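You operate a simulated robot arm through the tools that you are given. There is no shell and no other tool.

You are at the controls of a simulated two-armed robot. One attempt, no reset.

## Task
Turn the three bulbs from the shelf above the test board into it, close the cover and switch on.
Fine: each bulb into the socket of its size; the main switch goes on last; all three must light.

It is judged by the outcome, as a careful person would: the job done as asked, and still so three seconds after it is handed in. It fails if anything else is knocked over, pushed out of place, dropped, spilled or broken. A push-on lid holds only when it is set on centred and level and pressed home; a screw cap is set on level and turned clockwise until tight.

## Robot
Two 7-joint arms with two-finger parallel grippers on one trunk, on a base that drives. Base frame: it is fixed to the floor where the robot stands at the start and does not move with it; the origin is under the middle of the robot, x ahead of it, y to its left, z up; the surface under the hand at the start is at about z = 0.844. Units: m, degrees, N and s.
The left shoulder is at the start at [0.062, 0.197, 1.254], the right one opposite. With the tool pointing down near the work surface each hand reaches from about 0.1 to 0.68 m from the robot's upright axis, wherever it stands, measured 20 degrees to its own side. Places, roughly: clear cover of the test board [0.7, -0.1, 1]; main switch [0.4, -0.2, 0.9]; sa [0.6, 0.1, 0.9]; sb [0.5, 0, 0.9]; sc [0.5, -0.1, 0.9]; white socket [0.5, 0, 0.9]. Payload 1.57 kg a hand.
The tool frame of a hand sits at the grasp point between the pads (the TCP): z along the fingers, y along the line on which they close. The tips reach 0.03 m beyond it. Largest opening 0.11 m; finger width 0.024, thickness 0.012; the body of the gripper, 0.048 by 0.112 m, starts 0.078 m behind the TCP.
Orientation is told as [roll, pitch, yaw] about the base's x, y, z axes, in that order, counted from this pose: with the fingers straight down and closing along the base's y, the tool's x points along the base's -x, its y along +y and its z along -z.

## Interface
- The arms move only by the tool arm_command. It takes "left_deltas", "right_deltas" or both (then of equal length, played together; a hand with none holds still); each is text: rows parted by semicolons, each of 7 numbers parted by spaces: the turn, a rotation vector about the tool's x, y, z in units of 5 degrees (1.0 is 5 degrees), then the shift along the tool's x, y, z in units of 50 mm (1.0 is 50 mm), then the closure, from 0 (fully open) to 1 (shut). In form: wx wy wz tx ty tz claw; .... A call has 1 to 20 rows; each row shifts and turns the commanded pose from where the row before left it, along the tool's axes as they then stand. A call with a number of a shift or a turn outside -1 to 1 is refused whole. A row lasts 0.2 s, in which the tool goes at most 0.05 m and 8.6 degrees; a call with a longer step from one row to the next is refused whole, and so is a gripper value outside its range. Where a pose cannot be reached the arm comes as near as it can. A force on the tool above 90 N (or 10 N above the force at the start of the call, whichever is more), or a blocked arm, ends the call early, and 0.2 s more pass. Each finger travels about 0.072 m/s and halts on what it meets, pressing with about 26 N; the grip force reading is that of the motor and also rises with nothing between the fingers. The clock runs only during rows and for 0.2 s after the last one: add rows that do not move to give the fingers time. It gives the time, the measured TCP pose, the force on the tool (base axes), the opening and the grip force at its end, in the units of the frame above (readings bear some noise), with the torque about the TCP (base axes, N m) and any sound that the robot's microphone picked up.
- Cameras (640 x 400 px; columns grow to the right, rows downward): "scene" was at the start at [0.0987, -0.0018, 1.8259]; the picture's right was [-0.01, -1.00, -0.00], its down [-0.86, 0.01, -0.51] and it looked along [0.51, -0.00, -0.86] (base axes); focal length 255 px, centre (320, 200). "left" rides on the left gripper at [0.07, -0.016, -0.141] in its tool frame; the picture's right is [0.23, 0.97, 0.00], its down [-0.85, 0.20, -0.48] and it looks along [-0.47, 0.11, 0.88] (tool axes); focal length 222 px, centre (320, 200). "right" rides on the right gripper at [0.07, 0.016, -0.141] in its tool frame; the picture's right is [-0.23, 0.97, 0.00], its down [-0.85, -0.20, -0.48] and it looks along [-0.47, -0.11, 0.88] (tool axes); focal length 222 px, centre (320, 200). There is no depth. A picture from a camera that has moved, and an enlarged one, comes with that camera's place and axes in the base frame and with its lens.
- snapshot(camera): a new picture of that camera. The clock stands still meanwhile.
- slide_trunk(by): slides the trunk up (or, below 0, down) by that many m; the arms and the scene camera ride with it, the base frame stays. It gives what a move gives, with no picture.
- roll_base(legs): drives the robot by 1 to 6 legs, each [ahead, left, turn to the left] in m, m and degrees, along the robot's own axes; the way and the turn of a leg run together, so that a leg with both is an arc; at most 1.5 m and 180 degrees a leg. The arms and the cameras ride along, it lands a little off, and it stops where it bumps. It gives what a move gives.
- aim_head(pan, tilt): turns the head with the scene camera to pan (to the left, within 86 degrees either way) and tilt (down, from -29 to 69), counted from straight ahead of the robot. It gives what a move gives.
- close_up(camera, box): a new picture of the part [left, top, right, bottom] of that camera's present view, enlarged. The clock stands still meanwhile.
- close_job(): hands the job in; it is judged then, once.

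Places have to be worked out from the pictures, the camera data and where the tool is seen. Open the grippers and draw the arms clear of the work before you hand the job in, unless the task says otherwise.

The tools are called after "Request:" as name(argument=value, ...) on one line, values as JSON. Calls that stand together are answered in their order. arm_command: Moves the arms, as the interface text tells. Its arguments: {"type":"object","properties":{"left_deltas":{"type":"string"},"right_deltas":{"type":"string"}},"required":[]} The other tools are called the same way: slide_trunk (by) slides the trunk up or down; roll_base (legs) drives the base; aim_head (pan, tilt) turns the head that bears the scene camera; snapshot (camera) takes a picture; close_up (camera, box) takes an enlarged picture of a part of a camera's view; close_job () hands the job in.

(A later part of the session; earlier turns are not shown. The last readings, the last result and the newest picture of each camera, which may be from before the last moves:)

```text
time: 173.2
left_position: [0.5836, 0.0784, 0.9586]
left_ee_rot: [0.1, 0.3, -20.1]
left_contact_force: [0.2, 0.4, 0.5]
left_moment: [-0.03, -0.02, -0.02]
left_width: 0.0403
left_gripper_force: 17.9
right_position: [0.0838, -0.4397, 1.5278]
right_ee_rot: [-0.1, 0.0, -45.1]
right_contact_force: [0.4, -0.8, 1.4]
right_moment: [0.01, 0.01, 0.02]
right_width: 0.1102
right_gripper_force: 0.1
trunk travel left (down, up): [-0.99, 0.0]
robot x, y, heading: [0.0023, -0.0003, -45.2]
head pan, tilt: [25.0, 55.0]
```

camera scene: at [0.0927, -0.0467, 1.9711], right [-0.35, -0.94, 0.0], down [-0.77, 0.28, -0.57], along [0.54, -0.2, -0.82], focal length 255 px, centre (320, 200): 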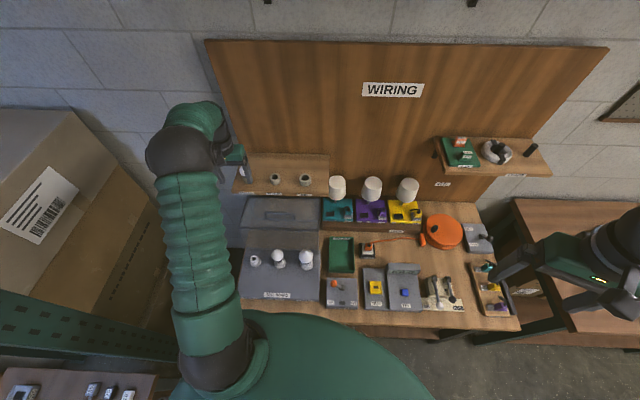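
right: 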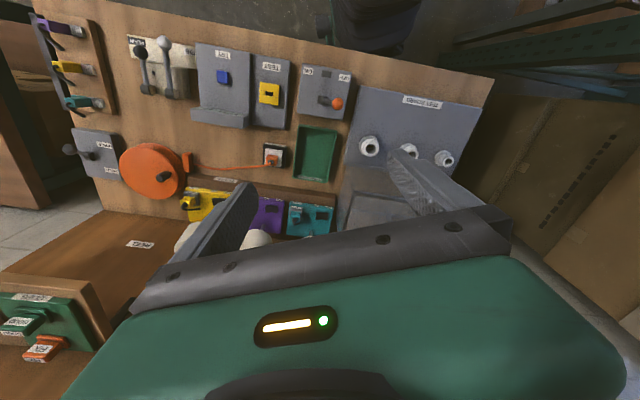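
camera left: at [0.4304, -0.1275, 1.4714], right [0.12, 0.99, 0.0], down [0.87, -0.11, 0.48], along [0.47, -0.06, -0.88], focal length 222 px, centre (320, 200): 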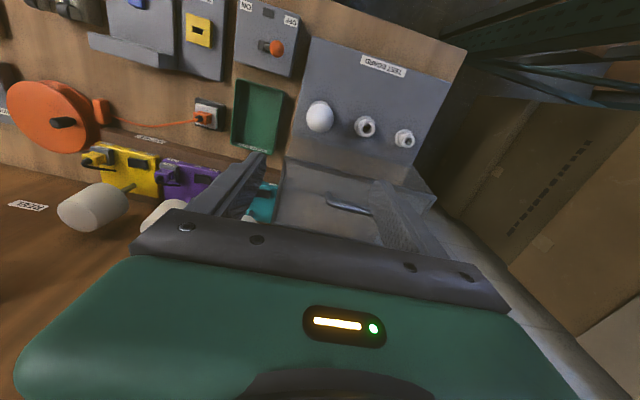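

Still free at z=0.9586. Continue down in 3 mm steps until it bottoms.

Request:
arm_command(left_deltas="0 0 0 0 0 0.06 0.7;0 0 0 0 0 0 0.7")

Request:
arm_command(left_deltas="0 0 0 0 0 0.06 0.7;0 0 0 0 0 0 0.7")

Request:
arm_command(left_deltas="0 0 0 0 0 0.06 0.7;0 0 0 0 0 0 0.7")

Request:
close_up(camera="left", box=[270, 120, 370, 200])

Request:
close_up(camera="scene", box=[242, 240, 272, 270])

```text
time: 173.8
left_position: [0.5836, 0.0789, 0.9577]
left_ee_rot: [0.1, 0.1, -20.1]
left_contact_force: [-1.1, 3.2, 12.8]
left_moment: [0.0, -0.03, 0.04]
left_width: 0.0405
left_gripper_force: 18.2
right_position: [0.0813, -0.4401, 1.5289]
right_ee_rot: [0.0, 0.0, -45.1]
right_contact_force: [0.4, 0.1, 0.0]
right_moment: [0.05, 0.01, 0.0]
right_width: 0.1101
right_gripper_force: 0.1
trunk travel left (down, up): [-0.99, 0.0]
robot x, y, heading: [-0.0011, -0.005, -45.2]
head pan, tilt: [25.0, 55.0]
```

```text
time: 174.3
left_position: [0.5847, 0.0791, 0.9533]
left_ee_rot: [-0.1, 0.3, -20.1]
left_contact_force: [1.6, 3.9, 13.3]
left_moment: [-0.02, -0.14, 0.03]
left_width: 0.0404
left_gripper_force: 18.0
right_position: [0.0821, -0.4404, 1.5295]
right_ee_rot: [0.0, 0.0, -45.2]
right_contact_force: [-0.9, 0.3, 0.3]
right_moment: [-0.02, 0.01, 0.01]
right_width: 0.1098
right_gripper_force: 0.0
trunk travel left (down, up): [-0.99, 0.0]
robot x, y, heading: [-0.0006, 0.0032, -45.1]
head pan, tilt: [25.0, 55.0]
```

```text
time: 174.9
left_position: [0.5843, 0.0793, 0.9507]
left_ee_rot: [0.1, 0.0, -20.1]
left_contact_force: [4.3, 5.4, 21.2]
left_moment: [-0.01, -0.24, 0.07]
left_width: 0.0404
left_gripper_force: 18.1
right_position: [0.0812, -0.4392, 1.5288]
right_ee_rot: [0.0, -0.1, -45.2]
right_contact_force: [-0.6, -0.1, -0.4]
right_moment: [0.0, 0.05, 0.02]
right_width: 0.1104
right_gripper_force: 0.0
trunk travel left (down, up): [-0.99, 0.0]
robot x, y, heading: [0.002, 0.002, -45.1]
head pan, tilt: [25.0, 55.0]
```

```text
5.00 times, centred on (320, 160) of left
camera zoom: at [0.5131, 0.0882, 1.093], right [0.12, 0.99, 0.0], down [0.87, -0.11, 0.48], along [0.47, -0.06, -0.88], focal length 1111 px, centre (320, 400)
```

zoom: 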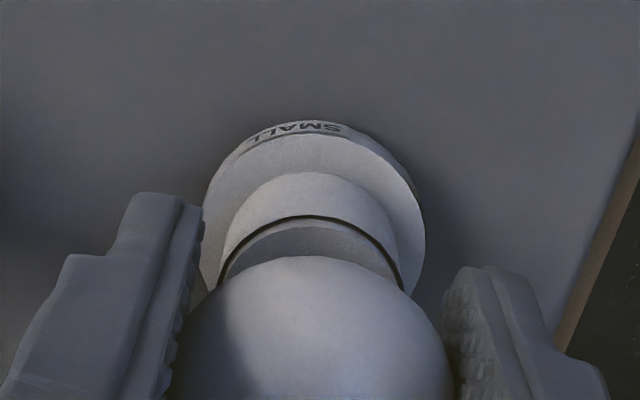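

```text
13.33 times, centred on (257, 255) of scene
camera zoom: at [0.0871, -0.0454, 1.9716], right [-0.35, -0.94, 0.0], down [-0.77, 0.28, -0.57], along [0.54, -0.2, -0.82], focal length 3400 px, centre (1160, -533)
```

zoom: 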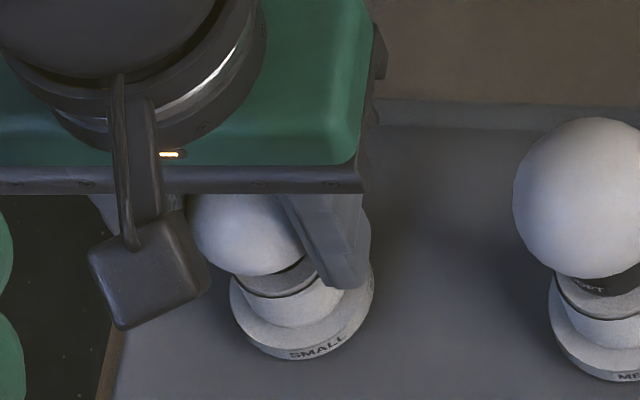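

It has bottomed (bulb slid up a little in the grip). I release, raise 2.2 cm, recentre 3 mm forward on the globe, and wind back to +80°.

Request:
arm_command(left_deltas="0 0 0 0 0 -0.08 0.7;0 0 0 0 0 0 0.5;0 0 0 0 0 0 0.35;0 0 0 -0.06 0 0 0.3;0 0 0 0 0 -0.45 0.3;0 0 -1 0 0 0 0.3;0 0 -1 0 0 0 0.3;0 0 -1 0 0 0 0.3;0 0 -1 0 0 0 0.3;0 0 -1 0 0 0 0.3;0 0 -1 0 0 0 0.3;0 0 -1 0 0 0 0.3;0 0 -1 0 0 0 0.3;0 0 -1 0 0 0 0.3;0 0 -1 0 0 0 0.3;0 0 -1 0 0 0 0.3;0 0 -1 0 0 0 0.3;0 0 -1 0 0 0 0.3;0 0 -1 0 0 0 0.3;0 0 -1 0 0 0 0.3")

Request:
arm_command(left_deltas="0 0 -1 0 0 0 0.3;0 0 -1 0 0 0 0.3;0 0 -1 0 0 0 0.3;0 0 -1 0 0 0 0.3;0 0 -1 0 0 0 0.3;0 0 0 0 0 0 0.3")

Request:
close_up(camera="left", box=[220, 80, 420, 240])

Request:
snapshot(camera="scene")

```text
time: 179.2
left_position: [0.5867, 0.0782, 0.9763]
left_ee_rot: [0.2, 0.1, 55.0]
left_contact_force: [-0.6, -0.4, 0.1]
left_moment: [0.02, 0.01, -0.02]
left_width: 0.0768
left_gripper_force: 0.1
right_position: [0.0837, -0.4417, 1.528]
right_ee_rot: [0.0, 0.0, -45.2]
right_contact_force: [0.0, 0.8, 0.3]
right_moment: [-0.03, -0.02, 0.0]
right_width: 0.1099
right_gripper_force: 0.1
trunk travel left (down, up): [-0.99, 0.0]
robot x, y, heading: [0.001, -0.0002, -45.4]
head pan, tilt: [25.0, 55.0]
```

```text
time: 180.6
left_position: [0.5861, 0.0777, 0.9754]
left_ee_rot: [0.2, 0.0, 79.9]
left_contact_force: [0.5, 0.0, 0.3]
left_moment: [-0.01, 0.01, 0.01]
left_width: 0.0771
left_gripper_force: 0.1
right_position: [0.0834, -0.4398, 1.5289]
right_ee_rot: [0.1, -0.1, -45.2]
right_contact_force: [0.4, -0.2, -1.1]
right_moment: [-0.03, -0.02, 0.02]
right_width: 0.1101
right_gripper_force: 0.0
trunk travel left (down, up): [-0.99, 0.0]
robot x, y, heading: [-0.0008, 0.0033, -45.4]
head pan, tilt: [25.0, 55.0]
```

```text
2.50 times, centred on (320, 160) of left
camera zoom: at [0.5916, 0.0065, 1.1167], right [-1.0, -0.05, 0.0], down [-0.04, 0.88, 0.48], along [-0.03, 0.48, -0.88], focal length 555 px, centre (320, 300)
```

zoom: 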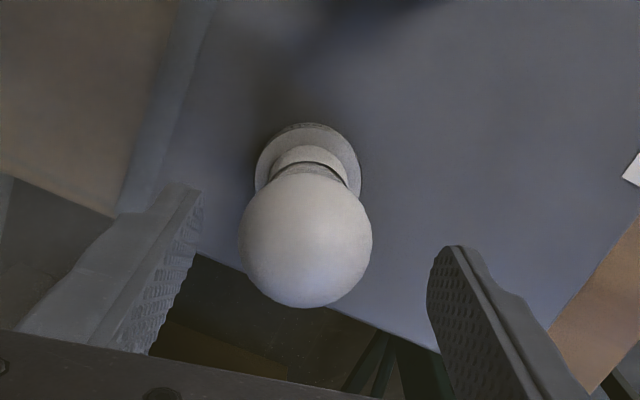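

```text
taken
camera scene: at [0.0915, -0.0472, 1.9711], right [-0.35, -0.94, 0.0], down [-0.77, 0.28, -0.57], along [0.54, -0.2, -0.82], focal length 255 px, centre (320, 200)
```

scene: 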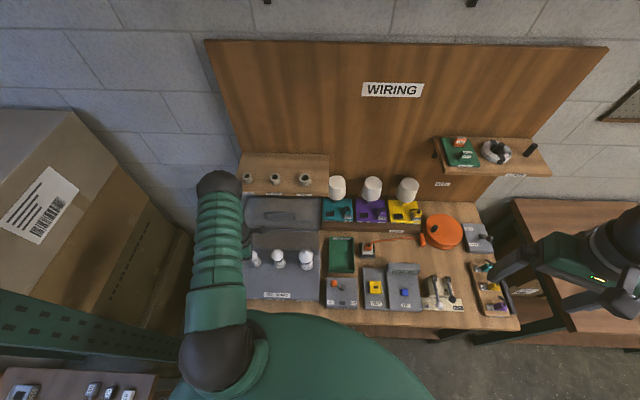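

Request:
close_up(camera="scene", box=[235, 235, 325, 285])

Request:
snapshot(camera="left")

```text
7.11 times, centred on (280, 260) of scene
camera zoom: at [0.0915, -0.0472, 1.9711], right [-0.35, -0.94, 0.0], down [-0.77, 0.28, -0.57], along [0.54, -0.2, -0.82], focal length 1814 px, centre (604, -227)
```

zoom: 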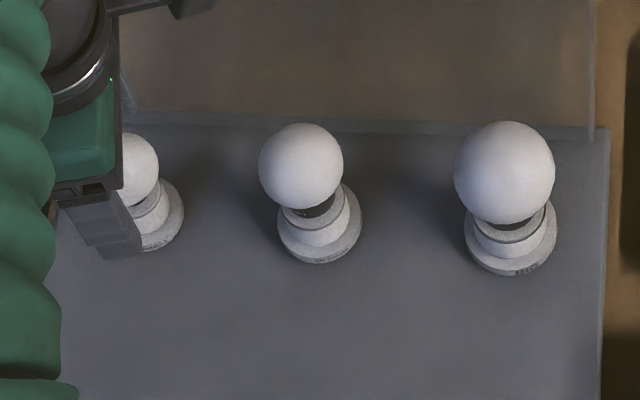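

```text
taken
camera left: at [0.5916, 0.0065, 1.1167], right [-1.0, -0.05, 0.0], down [-0.04, 0.88, 0.48], along [-0.03, 0.48, -0.88], focal length 222 px, centre (320, 200)
```

left: 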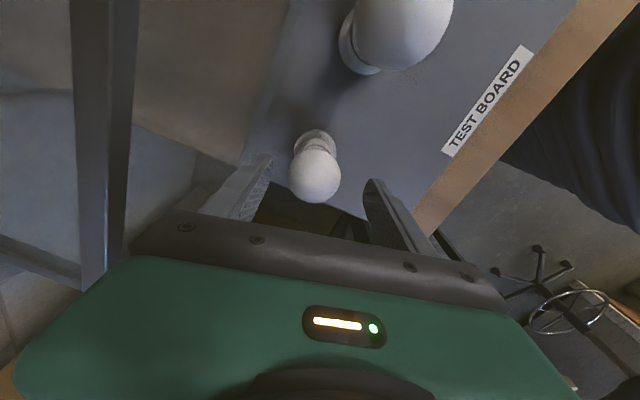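

The small bulb leans a few mm toward its neighbour after release. I shift the hand to the leaning globe, grip it, then move it back upright over the socket axis before turning.

Request:
arm_command(left_deltas="0 0 0 0.15 -0.07 0 0.3;0 0 0 0 0 0.26 0.3;0 0 0 0 0 0 0.3")

Request:
close_up(camera="left", box=[220, 80, 420, 240])

```text
time: 181.3
left_position: [0.5885, 0.0697, 0.9621]
left_ee_rot: [0.3, 0.0, 79.9]
left_contact_force: [1.2, 0.1, -0.7]
left_moment: [-0.03, -0.01, -0.02]
left_width: 0.077
left_gripper_force: 0.0
right_position: [0.084, -0.44, 1.5283]
right_ee_rot: [0.0, 0.0, -45.1]
right_contact_force: [-0.1, -1.2, 0.3]
right_moment: [-0.01, 0.02, -0.01]
right_width: 0.1103
right_gripper_force: 0.0
trunk travel left (down, up): [-0.99, 0.0]
robot x, y, heading: [0.0027, -0.0037, -45.3]
head pan, tilt: [25.0, 55.0]
```

```text
2.50 times, centred on (320, 160) of left
camera zoom: at [0.5936, -0.0012, 1.1033], right [-1.0, -0.05, 0.0], down [-0.04, 0.88, 0.48], along [-0.03, 0.48, -0.88], focal length 555 px, centre (320, 300)
```

zoom: 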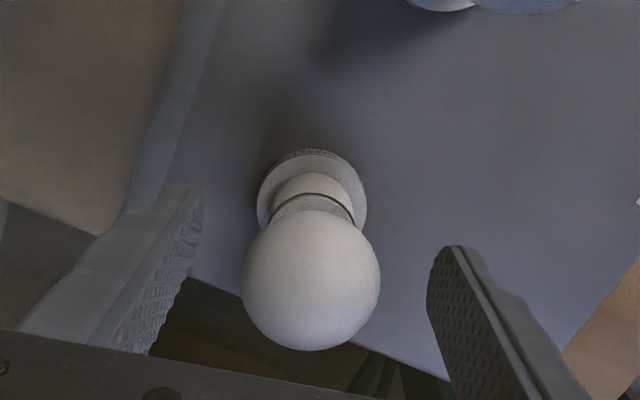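

The globe is now right at the grasp point. Close on it.

Request:
arm_command(left_deltas="0 0 0 0 -0.03 0 0.4;0 0 0 0 0 0 0.55;0 0 0 0 0 0 0.68;0 0 0 0 0 0 0.7;0 0 0 0 0 0 0.7")

Request:
arm_command(left_deltas="0 0 0 -0.05 0.01 0 0.7;0 0 0 -0.05 0.01 0 0.7;0 0 0 0 0 0 0.7")

Request:
close_up(camera="left", box=[220, 80, 420, 240])

Request:
close_up(camera="scene", box=[235, 235, 325, 285])

```text
time: 182.6
left_position: [0.5903, 0.0702, 0.9625]
left_ee_rot: [0.3, -0.1, 79.8]
left_contact_force: [0.8, -1.3, -0.1]
left_moment: [0.04, -0.03, -0.04]
left_width: 0.0406
left_gripper_force: 18.0
right_position: [0.0832, -0.4407, 1.5292]
right_ee_rot: [0.0, 0.0, -45.2]
right_contact_force: [-0.2, 0.2, 0.2]
right_moment: [0.03, -0.05, -0.02]
right_width: 0.11
right_gripper_force: 0.1
trunk travel left (down, up): [-0.99, 0.0]
robot x, y, heading: [-0.0022, 0.0003, -45.4]
head pan, tilt: [25.0, 55.0]
```

```text
time: 183.3
left_position: [0.5896, 0.0723, 0.9634]
left_ee_rot: [0.3, 0.0, 79.8]
left_contact_force: [0.6, -9.9, 0.8]
left_moment: [-0.43, 0.0, 0.02]
left_width: 0.0408
left_gripper_force: 18.0
right_position: [0.0827, -0.4408, 1.5283]
right_ee_rot: [0.0, 0.0, -45.2]
right_contact_force: [0.3, 0.4, 1.0]
right_moment: [-0.04, 0.04, -0.02]
right_width: 0.1102
right_gripper_force: 0.1
trunk travel left (down, up): [-0.99, 0.0]
robot x, y, heading: [0.0001, -0.0006, -45.3]
head pan, tilt: [25.0, 55.0]
```

```text
2.50 times, centred on (320, 160) of left
camera zoom: at [0.5939, 0.0017, 1.1044], right [-1.0, -0.05, 0.01], down [-0.04, 0.88, 0.48], along [-0.03, 0.48, -0.88], focal length 555 px, centre (320, 300)
```

zoom: 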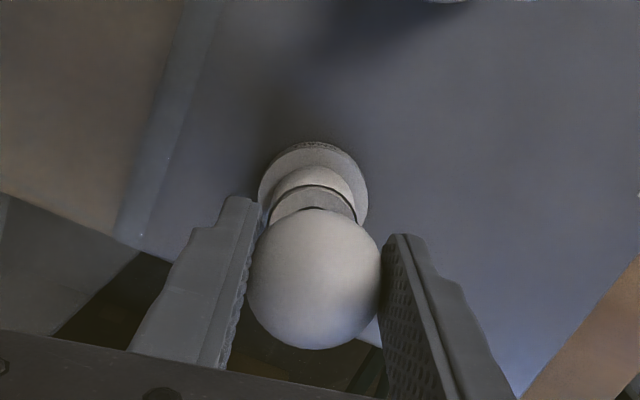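

```text
7.11 times, centred on (280, 260) of scene
camera zoom: at [0.0912, -0.0496, 1.9711], right [-0.35, -0.94, 0.0], down [-0.77, 0.28, -0.57], along [0.54, -0.2, -0.82], focal length 1814 px, centre (604, -227)
```

zoom: 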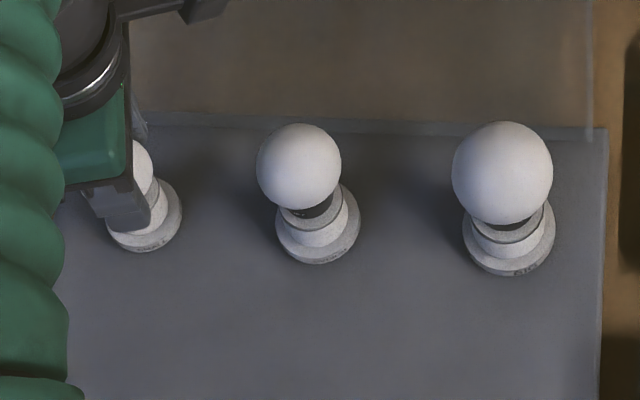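

Pushing sideways met a 10 N reaction from the socket, so the bulb was standing where it belonged. I move back 4 mm to unload it and then turn clockwise 190° with a slight follow.

Request:
arm_command(left_deltas="0 0 0 0.05 -0.01 0 0.7;0 0 0 0.03 0 0 0.7;0 0 0 0 0 0 0.7")

Request:
arm_command(left_deltas="0 0 1 0 0 0.002 0.7;0 0 1 0 0 0.002 0.7;0 0 1 0 0 0.002 0.7;0 0 1 0 0 0.002 0.7;0 0 1 0 0 0.002 0.7;0 0 1 0 0 0.002 0.7;0 0 1 0 0 0.002 0.7;0 0 1 0 0 0.002 0.7;0 0 1 0 0 0.002 0.7;0 0 1 0 0 0.002 0.7")

Request:
arm_command(left_deltas="0 0 1 0 0 0.002 0.7;0 0 1 0 0 0.002 0.7;0 0 1 0 0 0.002 0.7;0 0 1 0 0 0.002 0.7;0 0 1 0 0 0.002 0.7;0 0 1 0 0 0.002 0.7;0 0 1 0 0 0.002 0.7;0 0 1 0 0 0.002 0.7;0 0 1 0 0 0.002 0.7;0 0 1 0 0 0.002 0.7")

Request:
close_up(camera="left", box=[220, 80, 420, 240])

Request:
close_up(camera="scene", box=[235, 235, 325, 285])

```text
time: 184.2
left_position: [0.5892, 0.0713, 0.9635]
left_ee_rot: [0.2, 0.0, 79.9]
left_contact_force: [0.1, -0.7, 0.8]
left_moment: [0.01, 0.0, -0.01]
left_width: 0.0403
left_gripper_force: 17.6
right_position: [0.0829, -0.4394, 1.5277]
right_ee_rot: [-0.1, 0.0, -45.2]
right_contact_force: [-0.9, -0.8, 0.1]
right_moment: [0.01, -0.02, 0.0]
right_width: 0.1101
right_gripper_force: 0.0
trunk travel left (down, up): [-0.99, 0.0]
robot x, y, heading: [-0.0008, 0.0009, -45.2]
head pan, tilt: [25.0, 55.0]
```

```text
time: 186.3
left_position: [0.5889, 0.0716, 0.9625]
left_ee_rot: [0.2, 0.2, 29.8]
left_contact_force: [-5.0, 6.4, 2.3]
left_moment: [0.28, 0.23, 0.06]
left_width: 0.0404
left_gripper_force: 17.9
right_position: [0.0833, -0.4394, 1.529]
right_ee_rot: [0.0, -0.1, -45.2]
right_contact_force: [0.0, -0.7, 0.2]
right_moment: [-0.03, -0.03, 0.02]
right_width: 0.11
right_gripper_force: 0.1
trunk travel left (down, up): [-0.99, 0.0]
robot x, y, heading: [0.0058, -0.0009, -45.4]
head pan, tilt: [25.0, 55.0]
```

```text
time: 188.6
left_position: [0.5917, 0.0761, 0.9619]
left_ee_rot: [0.0, 0.1, -20.2]
left_contact_force: [9.4, 23.0, 2.6]
left_moment: [0.17, -0.24, 0.0]
left_width: 0.0385
left_gripper_force: 18.4
right_position: [0.0846, -0.4354, 1.5297]
right_ee_rot: [-0.1, 0.0, -45.2]
right_contact_force: [-0.3, -1.0, 0.0]
right_moment: [0.01, -0.01, 0.02]
right_width: 0.11
right_gripper_force: 0.1
trunk travel left (down, up): [-0.99, 0.0]
robot x, y, heading: [0.0008, -0.0001, -45.2]
head pan, tilt: [25.0, 55.0]
```

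```text
2.50 times, centred on (320, 160) of left
camera zoom: at [0.5218, 0.0849, 1.1028], right [0.12, 0.99, 0.0], down [0.87, -0.11, 0.48], along [0.47, -0.06, -0.88], focal length 555 px, centre (320, 300)
```

zoom: 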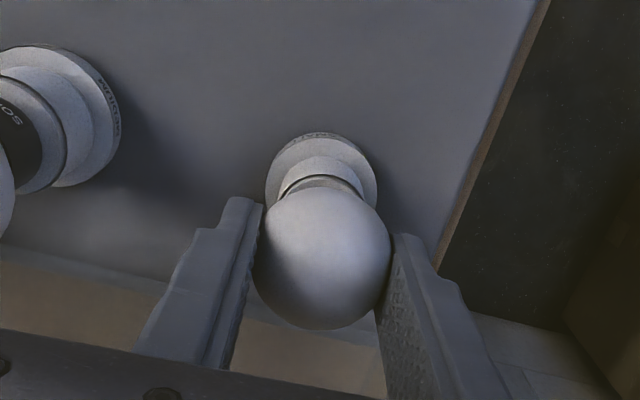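

```text
7.11 times, centred on (280, 260) of scene
camera zoom: at [0.0966, -0.0361, 1.9712], right [-0.35, -0.94, 0.01], down [-0.77, 0.28, -0.57], along [0.53, -0.2, -0.82], focal length 1814 px, centre (604, -227)
```

zoom: 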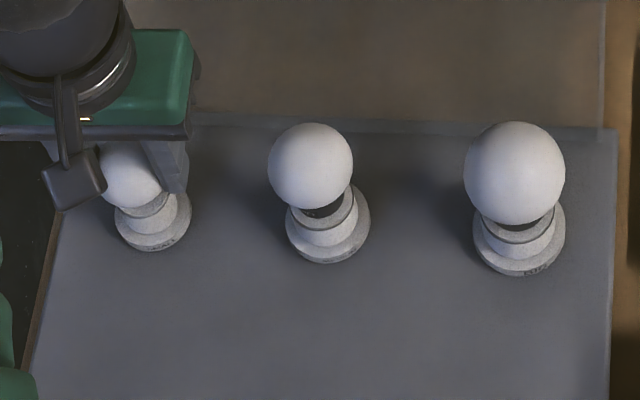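

The load grew to 25 N: the bulb was gripped leaning, so it wobbles as I turn. I release here (yaw −20°), where closing along the row will straighten it, and look.

Request:
arm_command(left_deltas="0 0 0 0 0 0 0.55;0 0 0 0 0 0 0.35;0 0 0 0 0 0 0.3;0 0 0 0 0 0 0.3")

Request:
close_up(camera="left", box=[220, 80, 420, 240])

Request:
close_up(camera="scene", box=[235, 235, 295, 285])

```text
time: 189.6
left_position: [0.5909, 0.0728, 0.9605]
left_ee_rot: [-0.1, 0.4, -20.2]
left_contact_force: [-0.5, -0.3, -0.2]
left_moment: [0.0, 0.01, 0.02]
left_width: 0.0773
left_gripper_force: 0.1
right_position: [0.0872, -0.4378, 1.5293]
right_ee_rot: [-0.2, 0.0, -45.2]
right_contact_force: [-0.4, -0.2, -0.4]
right_moment: [0.01, 0.04, 0.03]
right_width: 0.1101
right_gripper_force: 0.1
trunk travel left (down, up): [-0.99, 0.0]
robot x, y, heading: [-0.0018, 0.0016, -45.3]
head pan, tilt: [25.0, 55.0]
```

```text
2.50 times, centred on (320, 160) of left
camera zoom: at [0.5219, 0.0821, 1.1019], right [0.12, 0.99, 0.0], down [0.87, -0.11, 0.47], along [0.47, -0.06, -0.88], focal length 555 px, centre (320, 300)
```

zoom: 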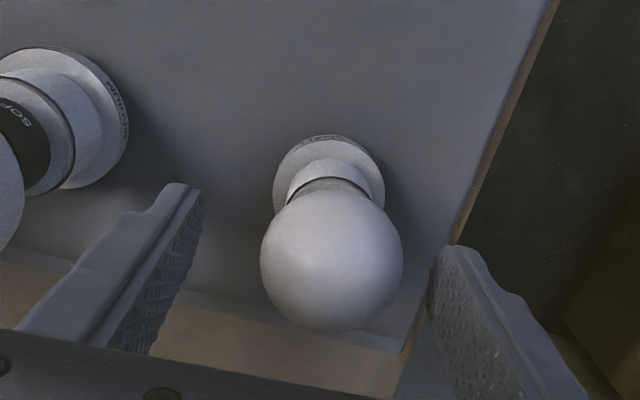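

```text
8.00 times, centred on (265, 260) of scene
camera zoom: at [0.0955, -0.0431, 1.971], right [-0.35, -0.94, 0.0], down [-0.77, 0.28, -0.57], along [0.53, -0.2, -0.82], focal length 2040 px, centre (760, -280)
```

zoom: 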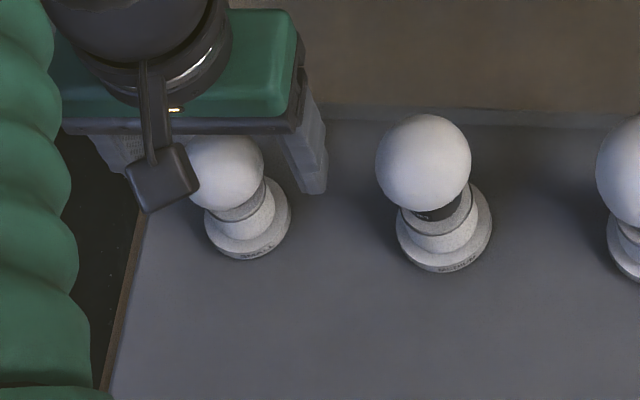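

The released globe is at about (0.587,0.078,0.957), where it was first inserted. I move the grasp point there, close, and turn clockwise 90° from here.

Request:
arm_command(left_deltas="0 0 0 0.115 0.08 0.05 0.3;0 0 0 0 0 0 0.5;0 0 0 0 0 0 0.65;0 0 0 0 0 0 0.7;0 0 0 0 0 0 0.7")

Request:
close_up(camera="left", box=[220, 80, 420, 240])

Request:
arm_command(left_deltas="0 0 1 0 0 0.002 0.7;0 0 1 0 0 0.002 0.7;0 0 1 0 0 0.002 0.7;0 0 1 0 0 0.002 0.7;0 0 1 0 0 0.002 0.7;0 0 1 0 0 0.002 0.7;0 0 1 0 0 0.002 0.7;0 0 1 0 0 0.002 0.7;0 0 1 0 0 0.002 0.7")

```text
time: 190.8
left_position: [0.5844, 0.0781, 0.9589]
left_ee_rot: [0.0, 0.2, -20.0]
left_contact_force: [0.5, 7.7, -1.5]
left_moment: [0.1, -0.08, 0.04]
left_width: 0.0385
left_gripper_force: 18.1
right_position: [0.0851, -0.4386, 1.5296]
right_ee_rot: [-0.1, 0.1, -45.1]
right_contact_force: [-0.5, -0.2, 0.6]
right_moment: [-0.01, -0.02, 0.01]
right_width: 0.1099
right_gripper_force: 0.0
trunk travel left (down, up): [-0.99, 0.0]
robot x, y, heading: [0.0021, 0.0001, -45.4]
head pan, tilt: [25.0, 55.0]
```

```text
2.50 times, centred on (320, 160) of left
camera zoom: at [0.5157, 0.0873, 1.1003], right [0.12, 0.99, 0.0], down [0.87, -0.11, 0.47], along [0.47, -0.06, -0.88], focal length 555 px, centre (320, 300)
```

zoom: 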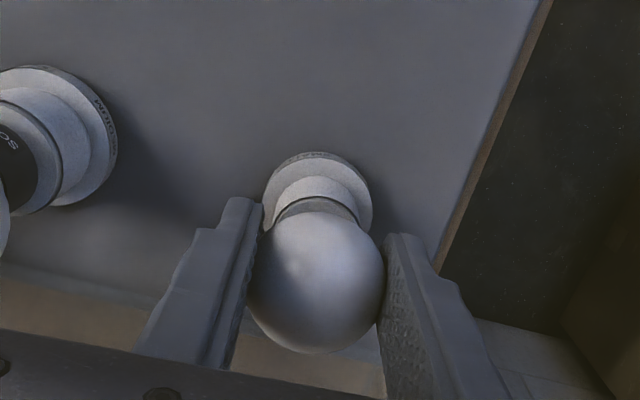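

```text
time: 192.8
left_position: [0.5902, 0.0795, 0.9579]
left_ee_rot: [-0.2, 0.1, -65.2]
left_contact_force: [13.0, 19.6, -0.7]
left_moment: [0.22, -0.07, 0.07]
left_width: 0.039
left_gripper_force: 17.4
right_position: [0.0868, -0.4359, 1.5289]
right_ee_rot: [-0.2, 0.0, -45.3]
right_contact_force: [-0.9, -0.6, 0.0]
right_moment: [-0.01, 0.01, 0.0]
right_width: 0.1104
right_gripper_force: 0.1
trunk travel left (down, up): [-0.99, 0.0]
robot x, y, heading: [0.0001, 0.0021, -45.2]
head pan, tilt: [25.0, 55.0]
```

The side load (24 N toward the left) says the upright axis is ~4 mm further left. Holding the bulb, I shift that way and read the force.

Request:
arm_command(left_deltas="0 0 0 0.056 0.07 0 0.7;0 0 0 0 0 0 0.7")

Request:
arm_command(left_deltas="0 0 0 0.03 0.04 0 0.7;0 0 0 0 0 0 0.7")

Request:
close_up(camera="scene", box=[235, 235, 295, 285])

Request:
close_up(camera="left", box=[220, 80, 420, 240])

```text
time: 193.3
left_position: [0.5896, 0.0801, 0.9583]
left_ee_rot: [-0.3, 0.1, -65.2]
left_contact_force: [11.1, 9.1, -2.4]
left_moment: [0.18, -0.17, 0.04]
left_width: 0.0388
left_gripper_force: 18.2
right_position: [0.0864, -0.439, 1.5298]
right_ee_rot: [-0.1, 0.0, -45.2]
right_contact_force: [0.7, 0.1, 0.9]
right_moment: [-0.03, 0.0, 0.02]
right_width: 0.1099
right_gripper_force: 0.2
trunk travel left (down, up): [-0.99, 0.0]
robot x, y, heading: [0.0004, -0.004, -45.2]
head pan, tilt: [25.0, 55.0]
```

```text
time: 193.9
left_position: [0.5883, 0.0792, 0.9574]
left_ee_rot: [-0.3, 0.0, -65.1]
left_contact_force: [7.6, -3.7, -3.0]
left_moment: [-0.33, -0.15, -0.01]
left_width: 0.0387
left_gripper_force: 17.9
right_position: [0.0852, -0.4428, 1.5278]
right_ee_rot: [0.1, 0.1, -45.3]
right_contact_force: [-0.7, 0.2, -0.3]
right_moment: [-0.04, 0.04, 0.01]
right_width: 0.1101
right_gripper_force: 0.1
trunk travel left (down, up): [-0.99, 0.0]
robot x, y, heading: [0.0007, 0.0016, -45.4]
head pan, tilt: [25.0, 55.0]
```

```text
8.00 times, centred on (265, 260) of scene
camera zoom: at [0.095, -0.0482, 1.9709], right [-0.35, -0.94, 0.0], down [-0.77, 0.28, -0.57], along [0.53, -0.2, -0.82], focal length 2040 px, centre (760, -280)
```

zoom: 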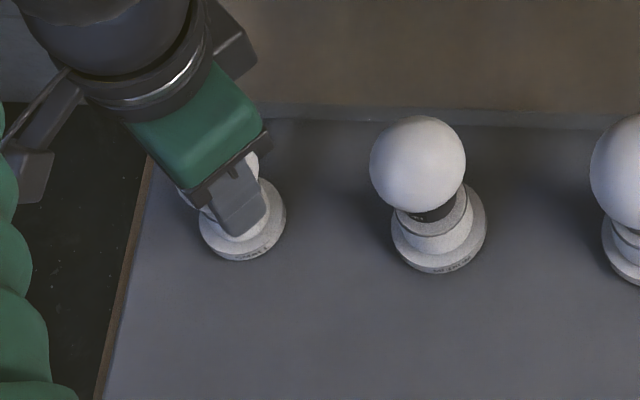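

```text
2.50 times, centred on (320, 160) of left
camera zoom: at [0.5469, 0.1369, 1.0991], right [0.79, 0.61, 0.0], down [0.54, -0.69, 0.48], along [0.29, -0.38, -0.88], focal length 555 px, centre (320, 300)
```

zoom: 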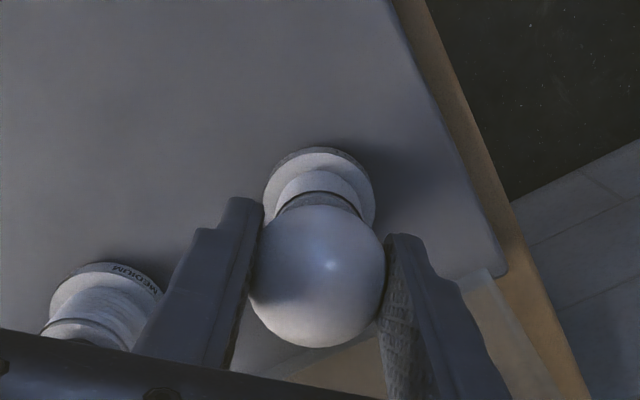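

Load is down to ~8 N. Continue turning clockwise to −110°.

Request:
arm_command(left_deltas="0 0 1 0 0 0.002 0.7;0 0 1 0 0 0.002 0.7;0 0 1 0 0 0.002 0.7;0 0 1 0 0 0.002 0.7;0 0 1 0 0 0.002 0.7;0 0 1 0 0 0.002 0.7;0 0 1 0 0 0.002 0.7;0 0 1 0 0 0.002 0.7;0 0 1 0 0 0.002 0.7")

Request:
arm_command(left_deltas="0 0 0 0 0 0 0.55;0 0 0 0 0 0 0.35;0 0 0 0 0 0 0.3;0 0 0 0 0 0 0.3")

Request:
close_up(camera="left", box=[220, 80, 420, 240])

Request:
close_up(camera="scene", box=[235, 235, 295, 285])

```text
time: 195.9
left_position: [0.5926, 0.0812, 0.9552]
left_ee_rot: [-0.2, 0.0, -110.3]
left_contact_force: [19.5, -11.9, 5.5]
left_moment: [0.1, -0.25, 0.11]
left_width: 0.0389
left_gripper_force: 17.5
right_position: [0.086, -0.4429, 1.5287]
right_ee_rot: [0.1, 0.1, -45.2]
right_contact_force: [0.2, -0.1, 1.2]
right_moment: [0.01, 0.03, -0.02]
right_width: 0.11
right_gripper_force: 0.0
trunk travel left (down, up): [-0.99, 0.0]
robot x, y, heading: [-0.0004, 0.003, -45.0]
head pan, tilt: [25.0, 55.0]
```

```text
time: 196.9
left_position: [0.5885, 0.0831, 0.9567]
left_ee_rot: [-0.4, 0.0, -110.2]
left_contact_force: [0.0, -0.6, -0.4]
left_moment: [-0.02, 0.0, 0.0]
left_width: 0.0769
left_gripper_force: 0.0
right_position: [0.085, -0.4393, 1.5286]
right_ee_rot: [0.0, 0.0, -45.1]
right_contact_force: [0.4, 0.7, 0.6]
right_moment: [0.06, -0.01, -0.05]
right_width: 0.1101
right_gripper_force: 0.0
trunk travel left (down, up): [-0.99, 0.0]
robot x, y, heading: [-0.0018, 0.0016, -45.2]
head pan, tilt: [25.0, 55.0]
```

```text
2.50 times, centred on (320, 160) of left
camera zoom: at [0.5991, 0.1545, 1.0979], right [0.99, -0.12, -0.01], down [-0.1, -0.87, 0.48], along [-0.06, -0.47, -0.88], focal length 555 px, centre (320, 300)
```

zoom: 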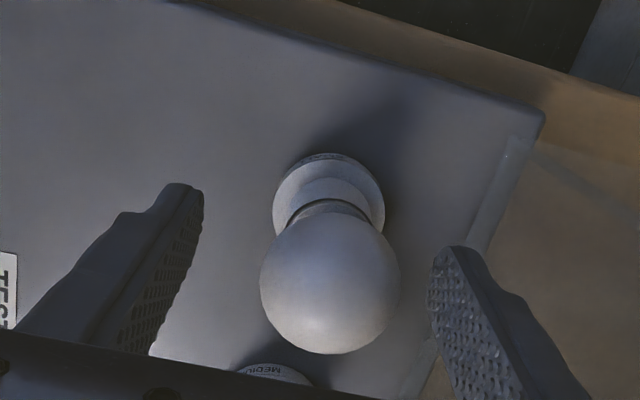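

```text
8.00 times, centred on (265, 260) of scene
camera zoom: at [0.0922, -0.0468, 1.9711], right [-0.35, -0.94, 0.0], down [-0.77, 0.28, -0.57], along [0.54, -0.2, -0.82], focal length 2040 px, centre (760, -280)
```

zoom: 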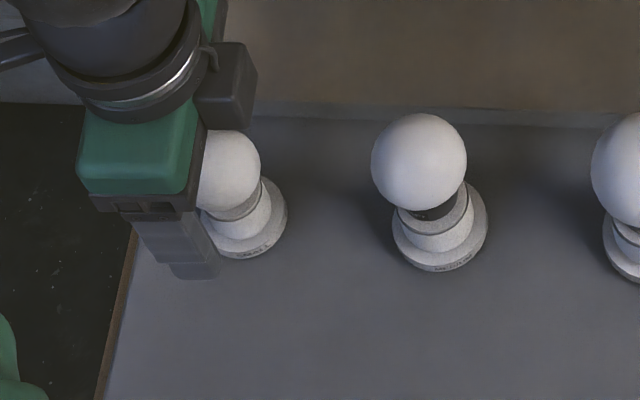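

Readings from the two cameras disagree about where the small globe sits relative to the hand, so I look closer from both.

Request:
close_up(camera="scene", box=[240, 240, 276, 270])

Request:
snapshot(camera="left")

```text
13.33 times, centred on (258, 255) of scene
camera zoom: at [0.0922, -0.0468, 1.9711], right [-0.35, -0.94, 0.0], down [-0.77, 0.28, -0.57], along [0.54, -0.2, -0.82], focal length 3400 px, centre (1147, -533)
```

zoom: 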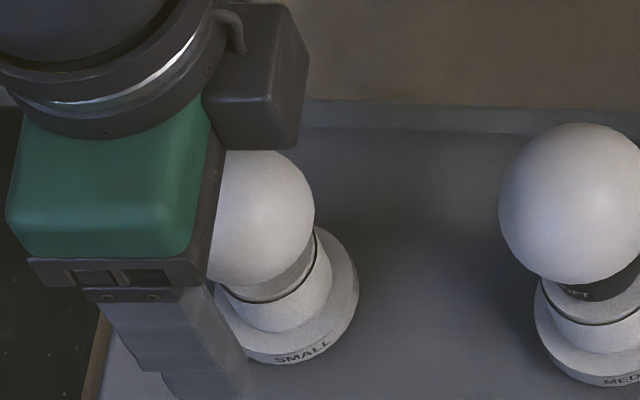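

```text
taken
camera left: at [0.5991, 0.1545, 1.0979], right [0.99, -0.12, -0.01], down [-0.1, -0.87, 0.48], along [-0.06, -0.47, -0.88], focal length 222 px, centre (320, 200)
```

left: 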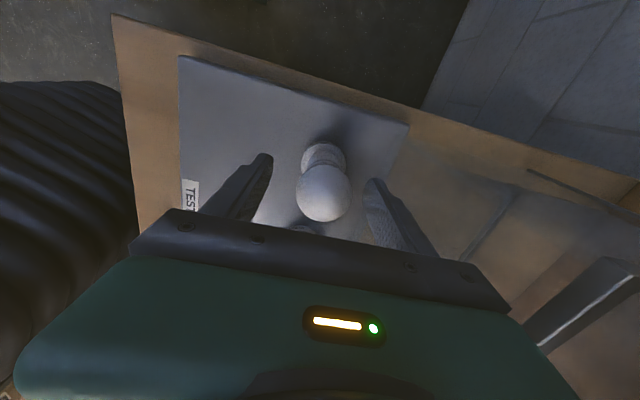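

The two cameras disagree by over a centimetre, so I back off: raise the hand clear and square it at −20° to re-measure everything with clean views.

Request:
arm_command(left_deltas="0 0 0 0 0 0 0.25;0 0 0 0 0 -0.5 0.25;0 0 0 0 0 -0.5 0.25;0 0 -1 0 0 -0.3 0.25;0 0 -1 0 0 -0.3 0.25;0 0 -1 0 0 -0.3 0.25;0 0 -1 0 0 -0.3 0.25;0 0 -1 0 0 -0.3 0.25;0 0 -1 0 0 -0.3 0.25;0 0 -1 0 0 0 0.25;0 0 -1 0 0 0 0.25;0 0 -1 0 0 0 0.25;0 0 -1 0 0 0 0.25;0 0 -1 0 0 0 0.25;0 0 -1 0 0 0 0.25;0 0 -1 0 0 0 0.25;0 0 -1 0 0 0 0.25;0 0 -1 0 0 0 0.25;0 0 -1 0 0 0 0.25;0 0 -1 0 0 0 0.25")

Request:
arm_command(left_deltas="0 0 -1 0 0 0 0.25;0 0 0 0 0 0 0.25")

Request:
snapshot(camera="left")

Request:
close_up(camera="scene", box=[235, 215, 335, 285])

```text
time: 201.2
left_position: [0.5894, 0.0841, 1.0976]
left_ee_rot: [0.1, 0.3, -25.1]
left_contact_force: [-0.1, -1.4, 0.8]
left_moment: [0.0, -0.02, 0.06]
left_width: 0.0823
left_gripper_force: 0.0
right_position: [0.0841, -0.4402, 1.5278]
right_ee_rot: [-0.1, -0.1, -45.2]
right_contact_force: [-0.5, 0.4, 0.1]
right_moment: [0.0, 0.02, 0.01]
right_width: 0.11
right_gripper_force: 0.0
trunk travel left (down, up): [-0.99, 0.0]
robot x, y, heading: [-0.0045, 0.0039, -45.3]
head pan, tilt: [25.0, 55.0]
```

```text
time: 201.8
left_position: [0.5901, 0.0827, 1.0968]
left_ee_rot: [0.0, 0.3, -20.1]
left_contact_force: [0.0, 0.3, 0.1]
left_moment: [0.01, 0.01, 0.01]
left_width: 0.0824
left_gripper_force: 0.1
right_position: [0.0839, -0.4411, 1.5283]
right_ee_rot: [-0.1, 0.1, -45.2]
right_contact_force: [0.1, 0.4, 0.3]
right_moment: [0.01, -0.01, 0.01]
right_width: 0.1101
right_gripper_force: 0.0
trunk travel left (down, up): [-0.99, 0.0]
robot x, y, heading: [-0.0011, -0.0016, -45.6]
head pan, tilt: [25.0, 55.0]
```

```text
taken
camera left: at [0.5197, 0.0912, 1.2386], right [0.12, 0.99, 0.0], down [0.87, -0.11, 0.47], along [0.47, -0.06, -0.88], focal length 222 px, centre (320, 200)
```

left: 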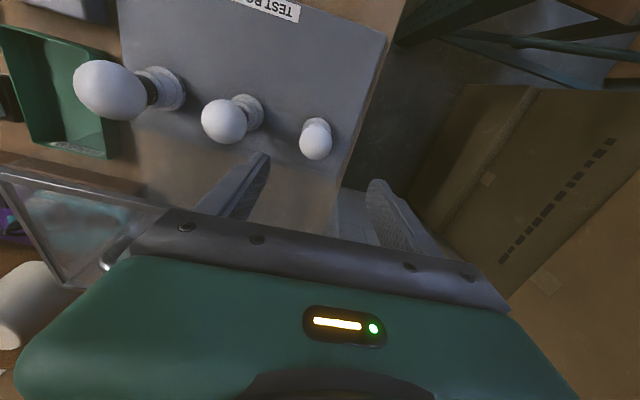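

```text
5.71 times, centred on (285, 250) of scene
camera zoom: at [0.0914, -0.0471, 1.9711], right [-0.35, -0.94, 0.0], down [-0.77, 0.28, -0.57], along [0.54, -0.2, -0.82], focal length 1457 px, centre (520, -86)
```

zoom: 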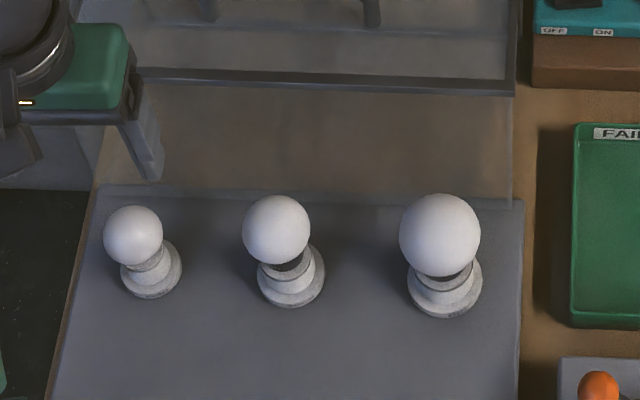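

Request:
close_up(camera="left", box=[190, 80, 350, 180])

Request:
close_up(camera="scene", box=[245, 240, 305, 280])

```text
4.00 times, centred on (270, 130) of left
camera zoom: at [0.5197, 0.0912, 1.2386], right [0.12, 0.99, 0.0], down [0.87, -0.11, 0.47], along [0.47, -0.06, -0.88], focal length 888 px, centre (520, 480)
```

zoom: 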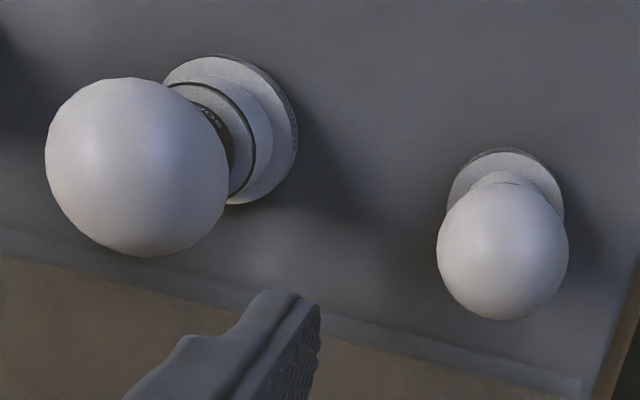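

```text
10.00 times, centred on (275, 260) of scene
camera zoom: at [0.0914, -0.0471, 1.9711], right [-0.35, -0.94, 0.0], down [-0.77, 0.28, -0.57], along [0.54, -0.2, -0.82], focal length 2550 px, centre (770, -400)
```

zoom: 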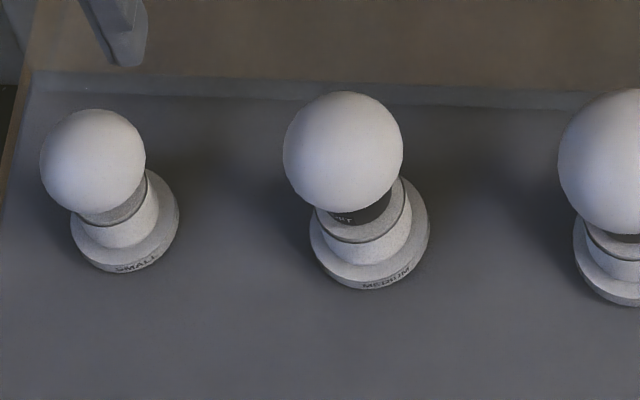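

The small bulb shows no black neck above the rim any more, so it may have dropped deeper into its socket (globe ≈ (0.591,0.076)). I go back over it at yaw −20° and re-measure from close range.

Request:
arm_command(left_deltas="0 0 0 -0.07 -0.11 0 0.25;0 0 0 0 0 0.6 0.25;0 0 0 0 0 0.6 0.25;0 0 0 0 0 0.6 0.25;0 0 0 0 0 0.6 0.25;0 0 0 0 0 0 0.25")

Request:
close_up(camera="left", box=[220, 80, 420, 240])

Request:
close_up(camera="scene", box=[240, 240, 276, 270])

```text
time: 203.2
left_position: [0.59, 0.0764, 0.9761]
left_ee_rot: [0.0, 0.3, -20.1]
left_contact_force: [-1.1, -1.0, 0.2]
left_moment: [0.01, 0.02, 0.0]
left_width: 0.0828
left_gripper_force: 0.0
right_position: [0.0831, -0.4412, 1.5289]
right_ee_rot: [0.0, 0.0, -45.2]
right_contact_force: [-0.1, 0.5, 0.5]
right_moment: [0.01, -0.02, 0.03]
right_width: 0.1099
right_gripper_force: 0.0
trunk travel left (down, up): [-0.99, 0.0]
robot x, y, heading: [-0.0028, 0.0025, -45.3]
head pan, tilt: [25.0, 55.0]
```

```text
2.50 times, centred on (320, 160) of left
camera zoom: at [0.5203, 0.0849, 1.1178], right [0.12, 0.99, 0.0], down [0.87, -0.11, 0.47], along [0.47, -0.06, -0.88], focal length 555 px, centre (320, 300)
```

zoom: 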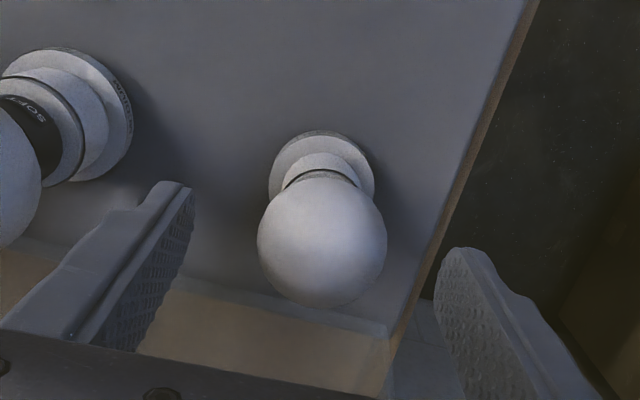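

```text
13.33 times, centred on (258, 255) of scene
camera zoom: at [0.0918, -0.0471, 1.9711], right [-0.35, -0.94, 0.0], down [-0.77, 0.28, -0.57], along [0.54, -0.2, -0.82], focal length 3400 px, centre (1147, -533)
```

zoom: 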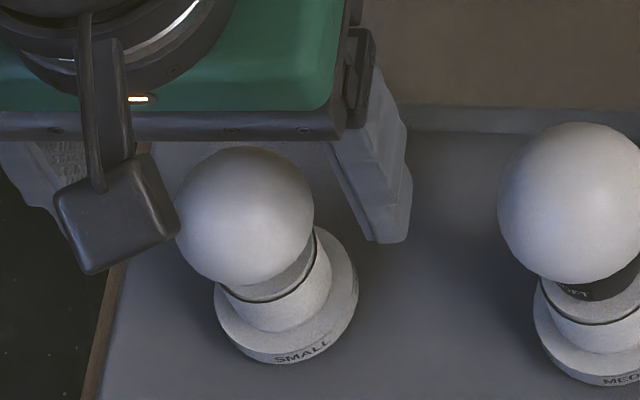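

At yaw −20° the wrist view shows the hand coaxial with the socket flange (within 1 mm), and the bulb leaning ~4 mm toward me. I'll rotate in place to +70° so the fingers close along that lean direction and straighten it.

Request:
arm_command(left_deltas="0 0 -1 0 0.02 0 0.25;0 0 -1 0 0 0 0.25;0 0 -1 0 0 0 0.25;0 0 -1 0 0 0 0.25;0 0 -1 0 0 0 0.25;0 0 -1 0 0 0 0.25;0 0 -1 0 0 0 0.25;0 0 -1 0 0 0 0.25;0 0 -1 0 0 0 0.25;0 0 -1 0 0 0 0.25;0 0 -1 0 0 0 0.25;0 0 -1 0 0 0 0.25;0 0 -1 0 0 0 0.25;0 0 -1 0 0 0 0.25;0 0 -1 0 0 0 0.25;0 0 -1 0 0 0 0.25;0 0 -1 0 0 0 0.25;0 0 -1 0 0 0 0.25;0 0 0 0 0 0 0.25")

Request:
close_up(camera="left", box=[220, 80, 420, 240])

Request:
close_up(camera="scene", box=[240, 240, 276, 270])

```text
time: 207.2
left_position: [0.591, 0.0768, 0.9772]
left_ee_rot: [0.4, 0.0, 69.9]
left_contact_force: [-0.3, -0.1, 0.7]
left_moment: [0.02, -0.02, 0.03]
left_width: 0.0824
left_gripper_force: 0.0
right_position: [0.0836, -0.4407, 1.5284]
right_ee_rot: [0.0, 0.0, -45.2]
right_contact_force: [-0.4, -0.2, 0.9]
right_moment: [0.0, 0.02, -0.01]
right_width: 0.1099
right_gripper_force: 0.0
trunk travel left (down, up): [-0.99, 0.0]
robot x, y, heading: [0.0006, 0.0005, -45.2]
head pan, tilt: [25.0, 55.0]
```

```text
2.50 times, centred on (320, 160) of left
camera zoom: at [0.5832, 0.0062, 1.1181], right [-0.99, 0.12, 0.01], down [0.11, 0.87, 0.48], along [0.05, 0.48, -0.88], focal length 555 px, centre (320, 300)
```

zoom: 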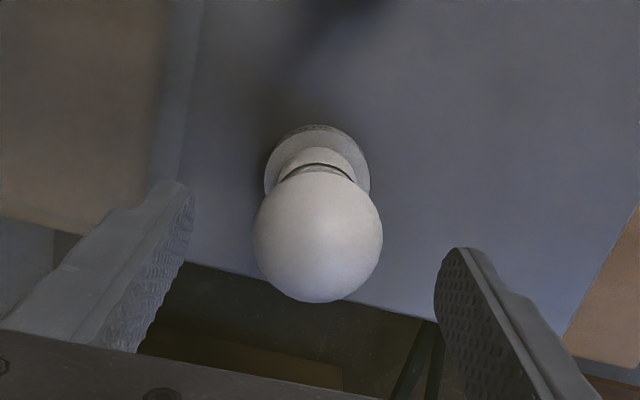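

```text
13.33 times, centred on (258, 255) of scene
camera zoom: at [0.0914, -0.0471, 1.9711], right [-0.35, -0.94, 0.0], down [-0.77, 0.28, -0.57], along [0.54, -0.2, -0.82], focal length 3400 px, centre (1147, -533)
```

zoom: 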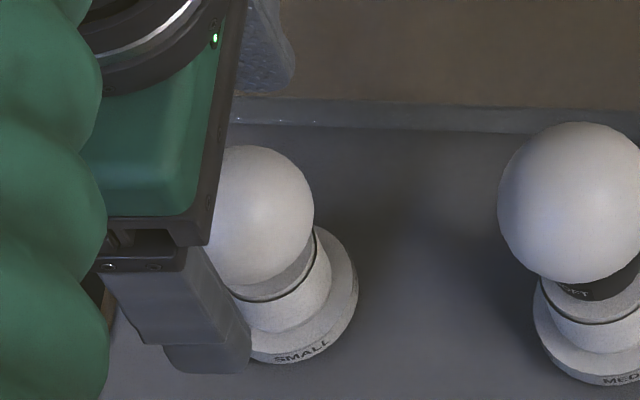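

Both yaw views fit an upright bulb whose globe is lower than I assumed (z≈0.945) — I had been gripping near its top. I lower to z≈0.946, close properly on the globe, and check.

Request:
arm_command(left_deltas="0 0 0 0 0 0.3 0.3;0 0 0 0 0 0.3 0.3;0 0 0 0 0 0 0.45;0 0 0 0 0 0 0.6;0 0 0 0 0 0 0.68;0 0 0 0 0 0 0.7;0 0 0 0 0 0 0.7")

Request:
close_up(camera="left", box=[220, 80, 420, 240])

```text
time: 208.8
left_position: [0.5897, 0.0765, 0.9462]
left_ee_rot: [0.2, 0.0, 69.8]
left_contact_force: [3.2, -1.1, 2.7]
left_moment: [0.02, -0.07, -0.02]
left_width: 0.0393
left_gripper_force: 18.2
right_position: [0.0844, -0.4403, 1.5283]
right_ee_rot: [-0.1, 0.0, -45.3]
right_contact_force: [0.5, 0.3, -0.3]
right_moment: [0.02, 0.0, 0.04]
right_width: 0.11
right_gripper_force: 0.0
trunk travel left (down, up): [-0.99, 0.0]
robot x, y, heading: [0.0025, 0.0014, -45.2]
head pan, tilt: [25.0, 55.0]
```

```text
2.50 times, centred on (320, 160) of left
camera zoom: at [0.5833, 0.0051, 1.0879], right [-0.99, 0.12, 0.0], down [0.11, 0.87, 0.48], along [0.06, 0.48, -0.88], focal length 555 px, centre (320, 300)
```

zoom: 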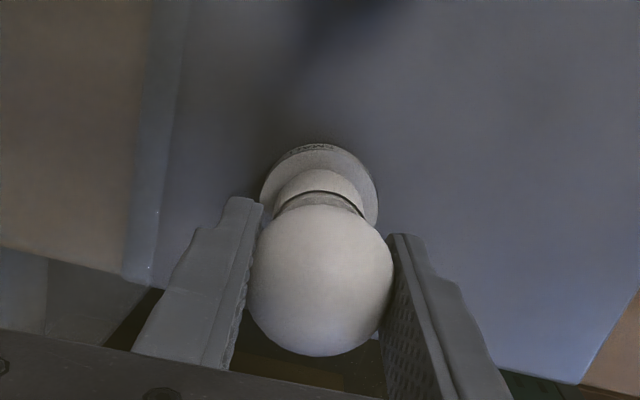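

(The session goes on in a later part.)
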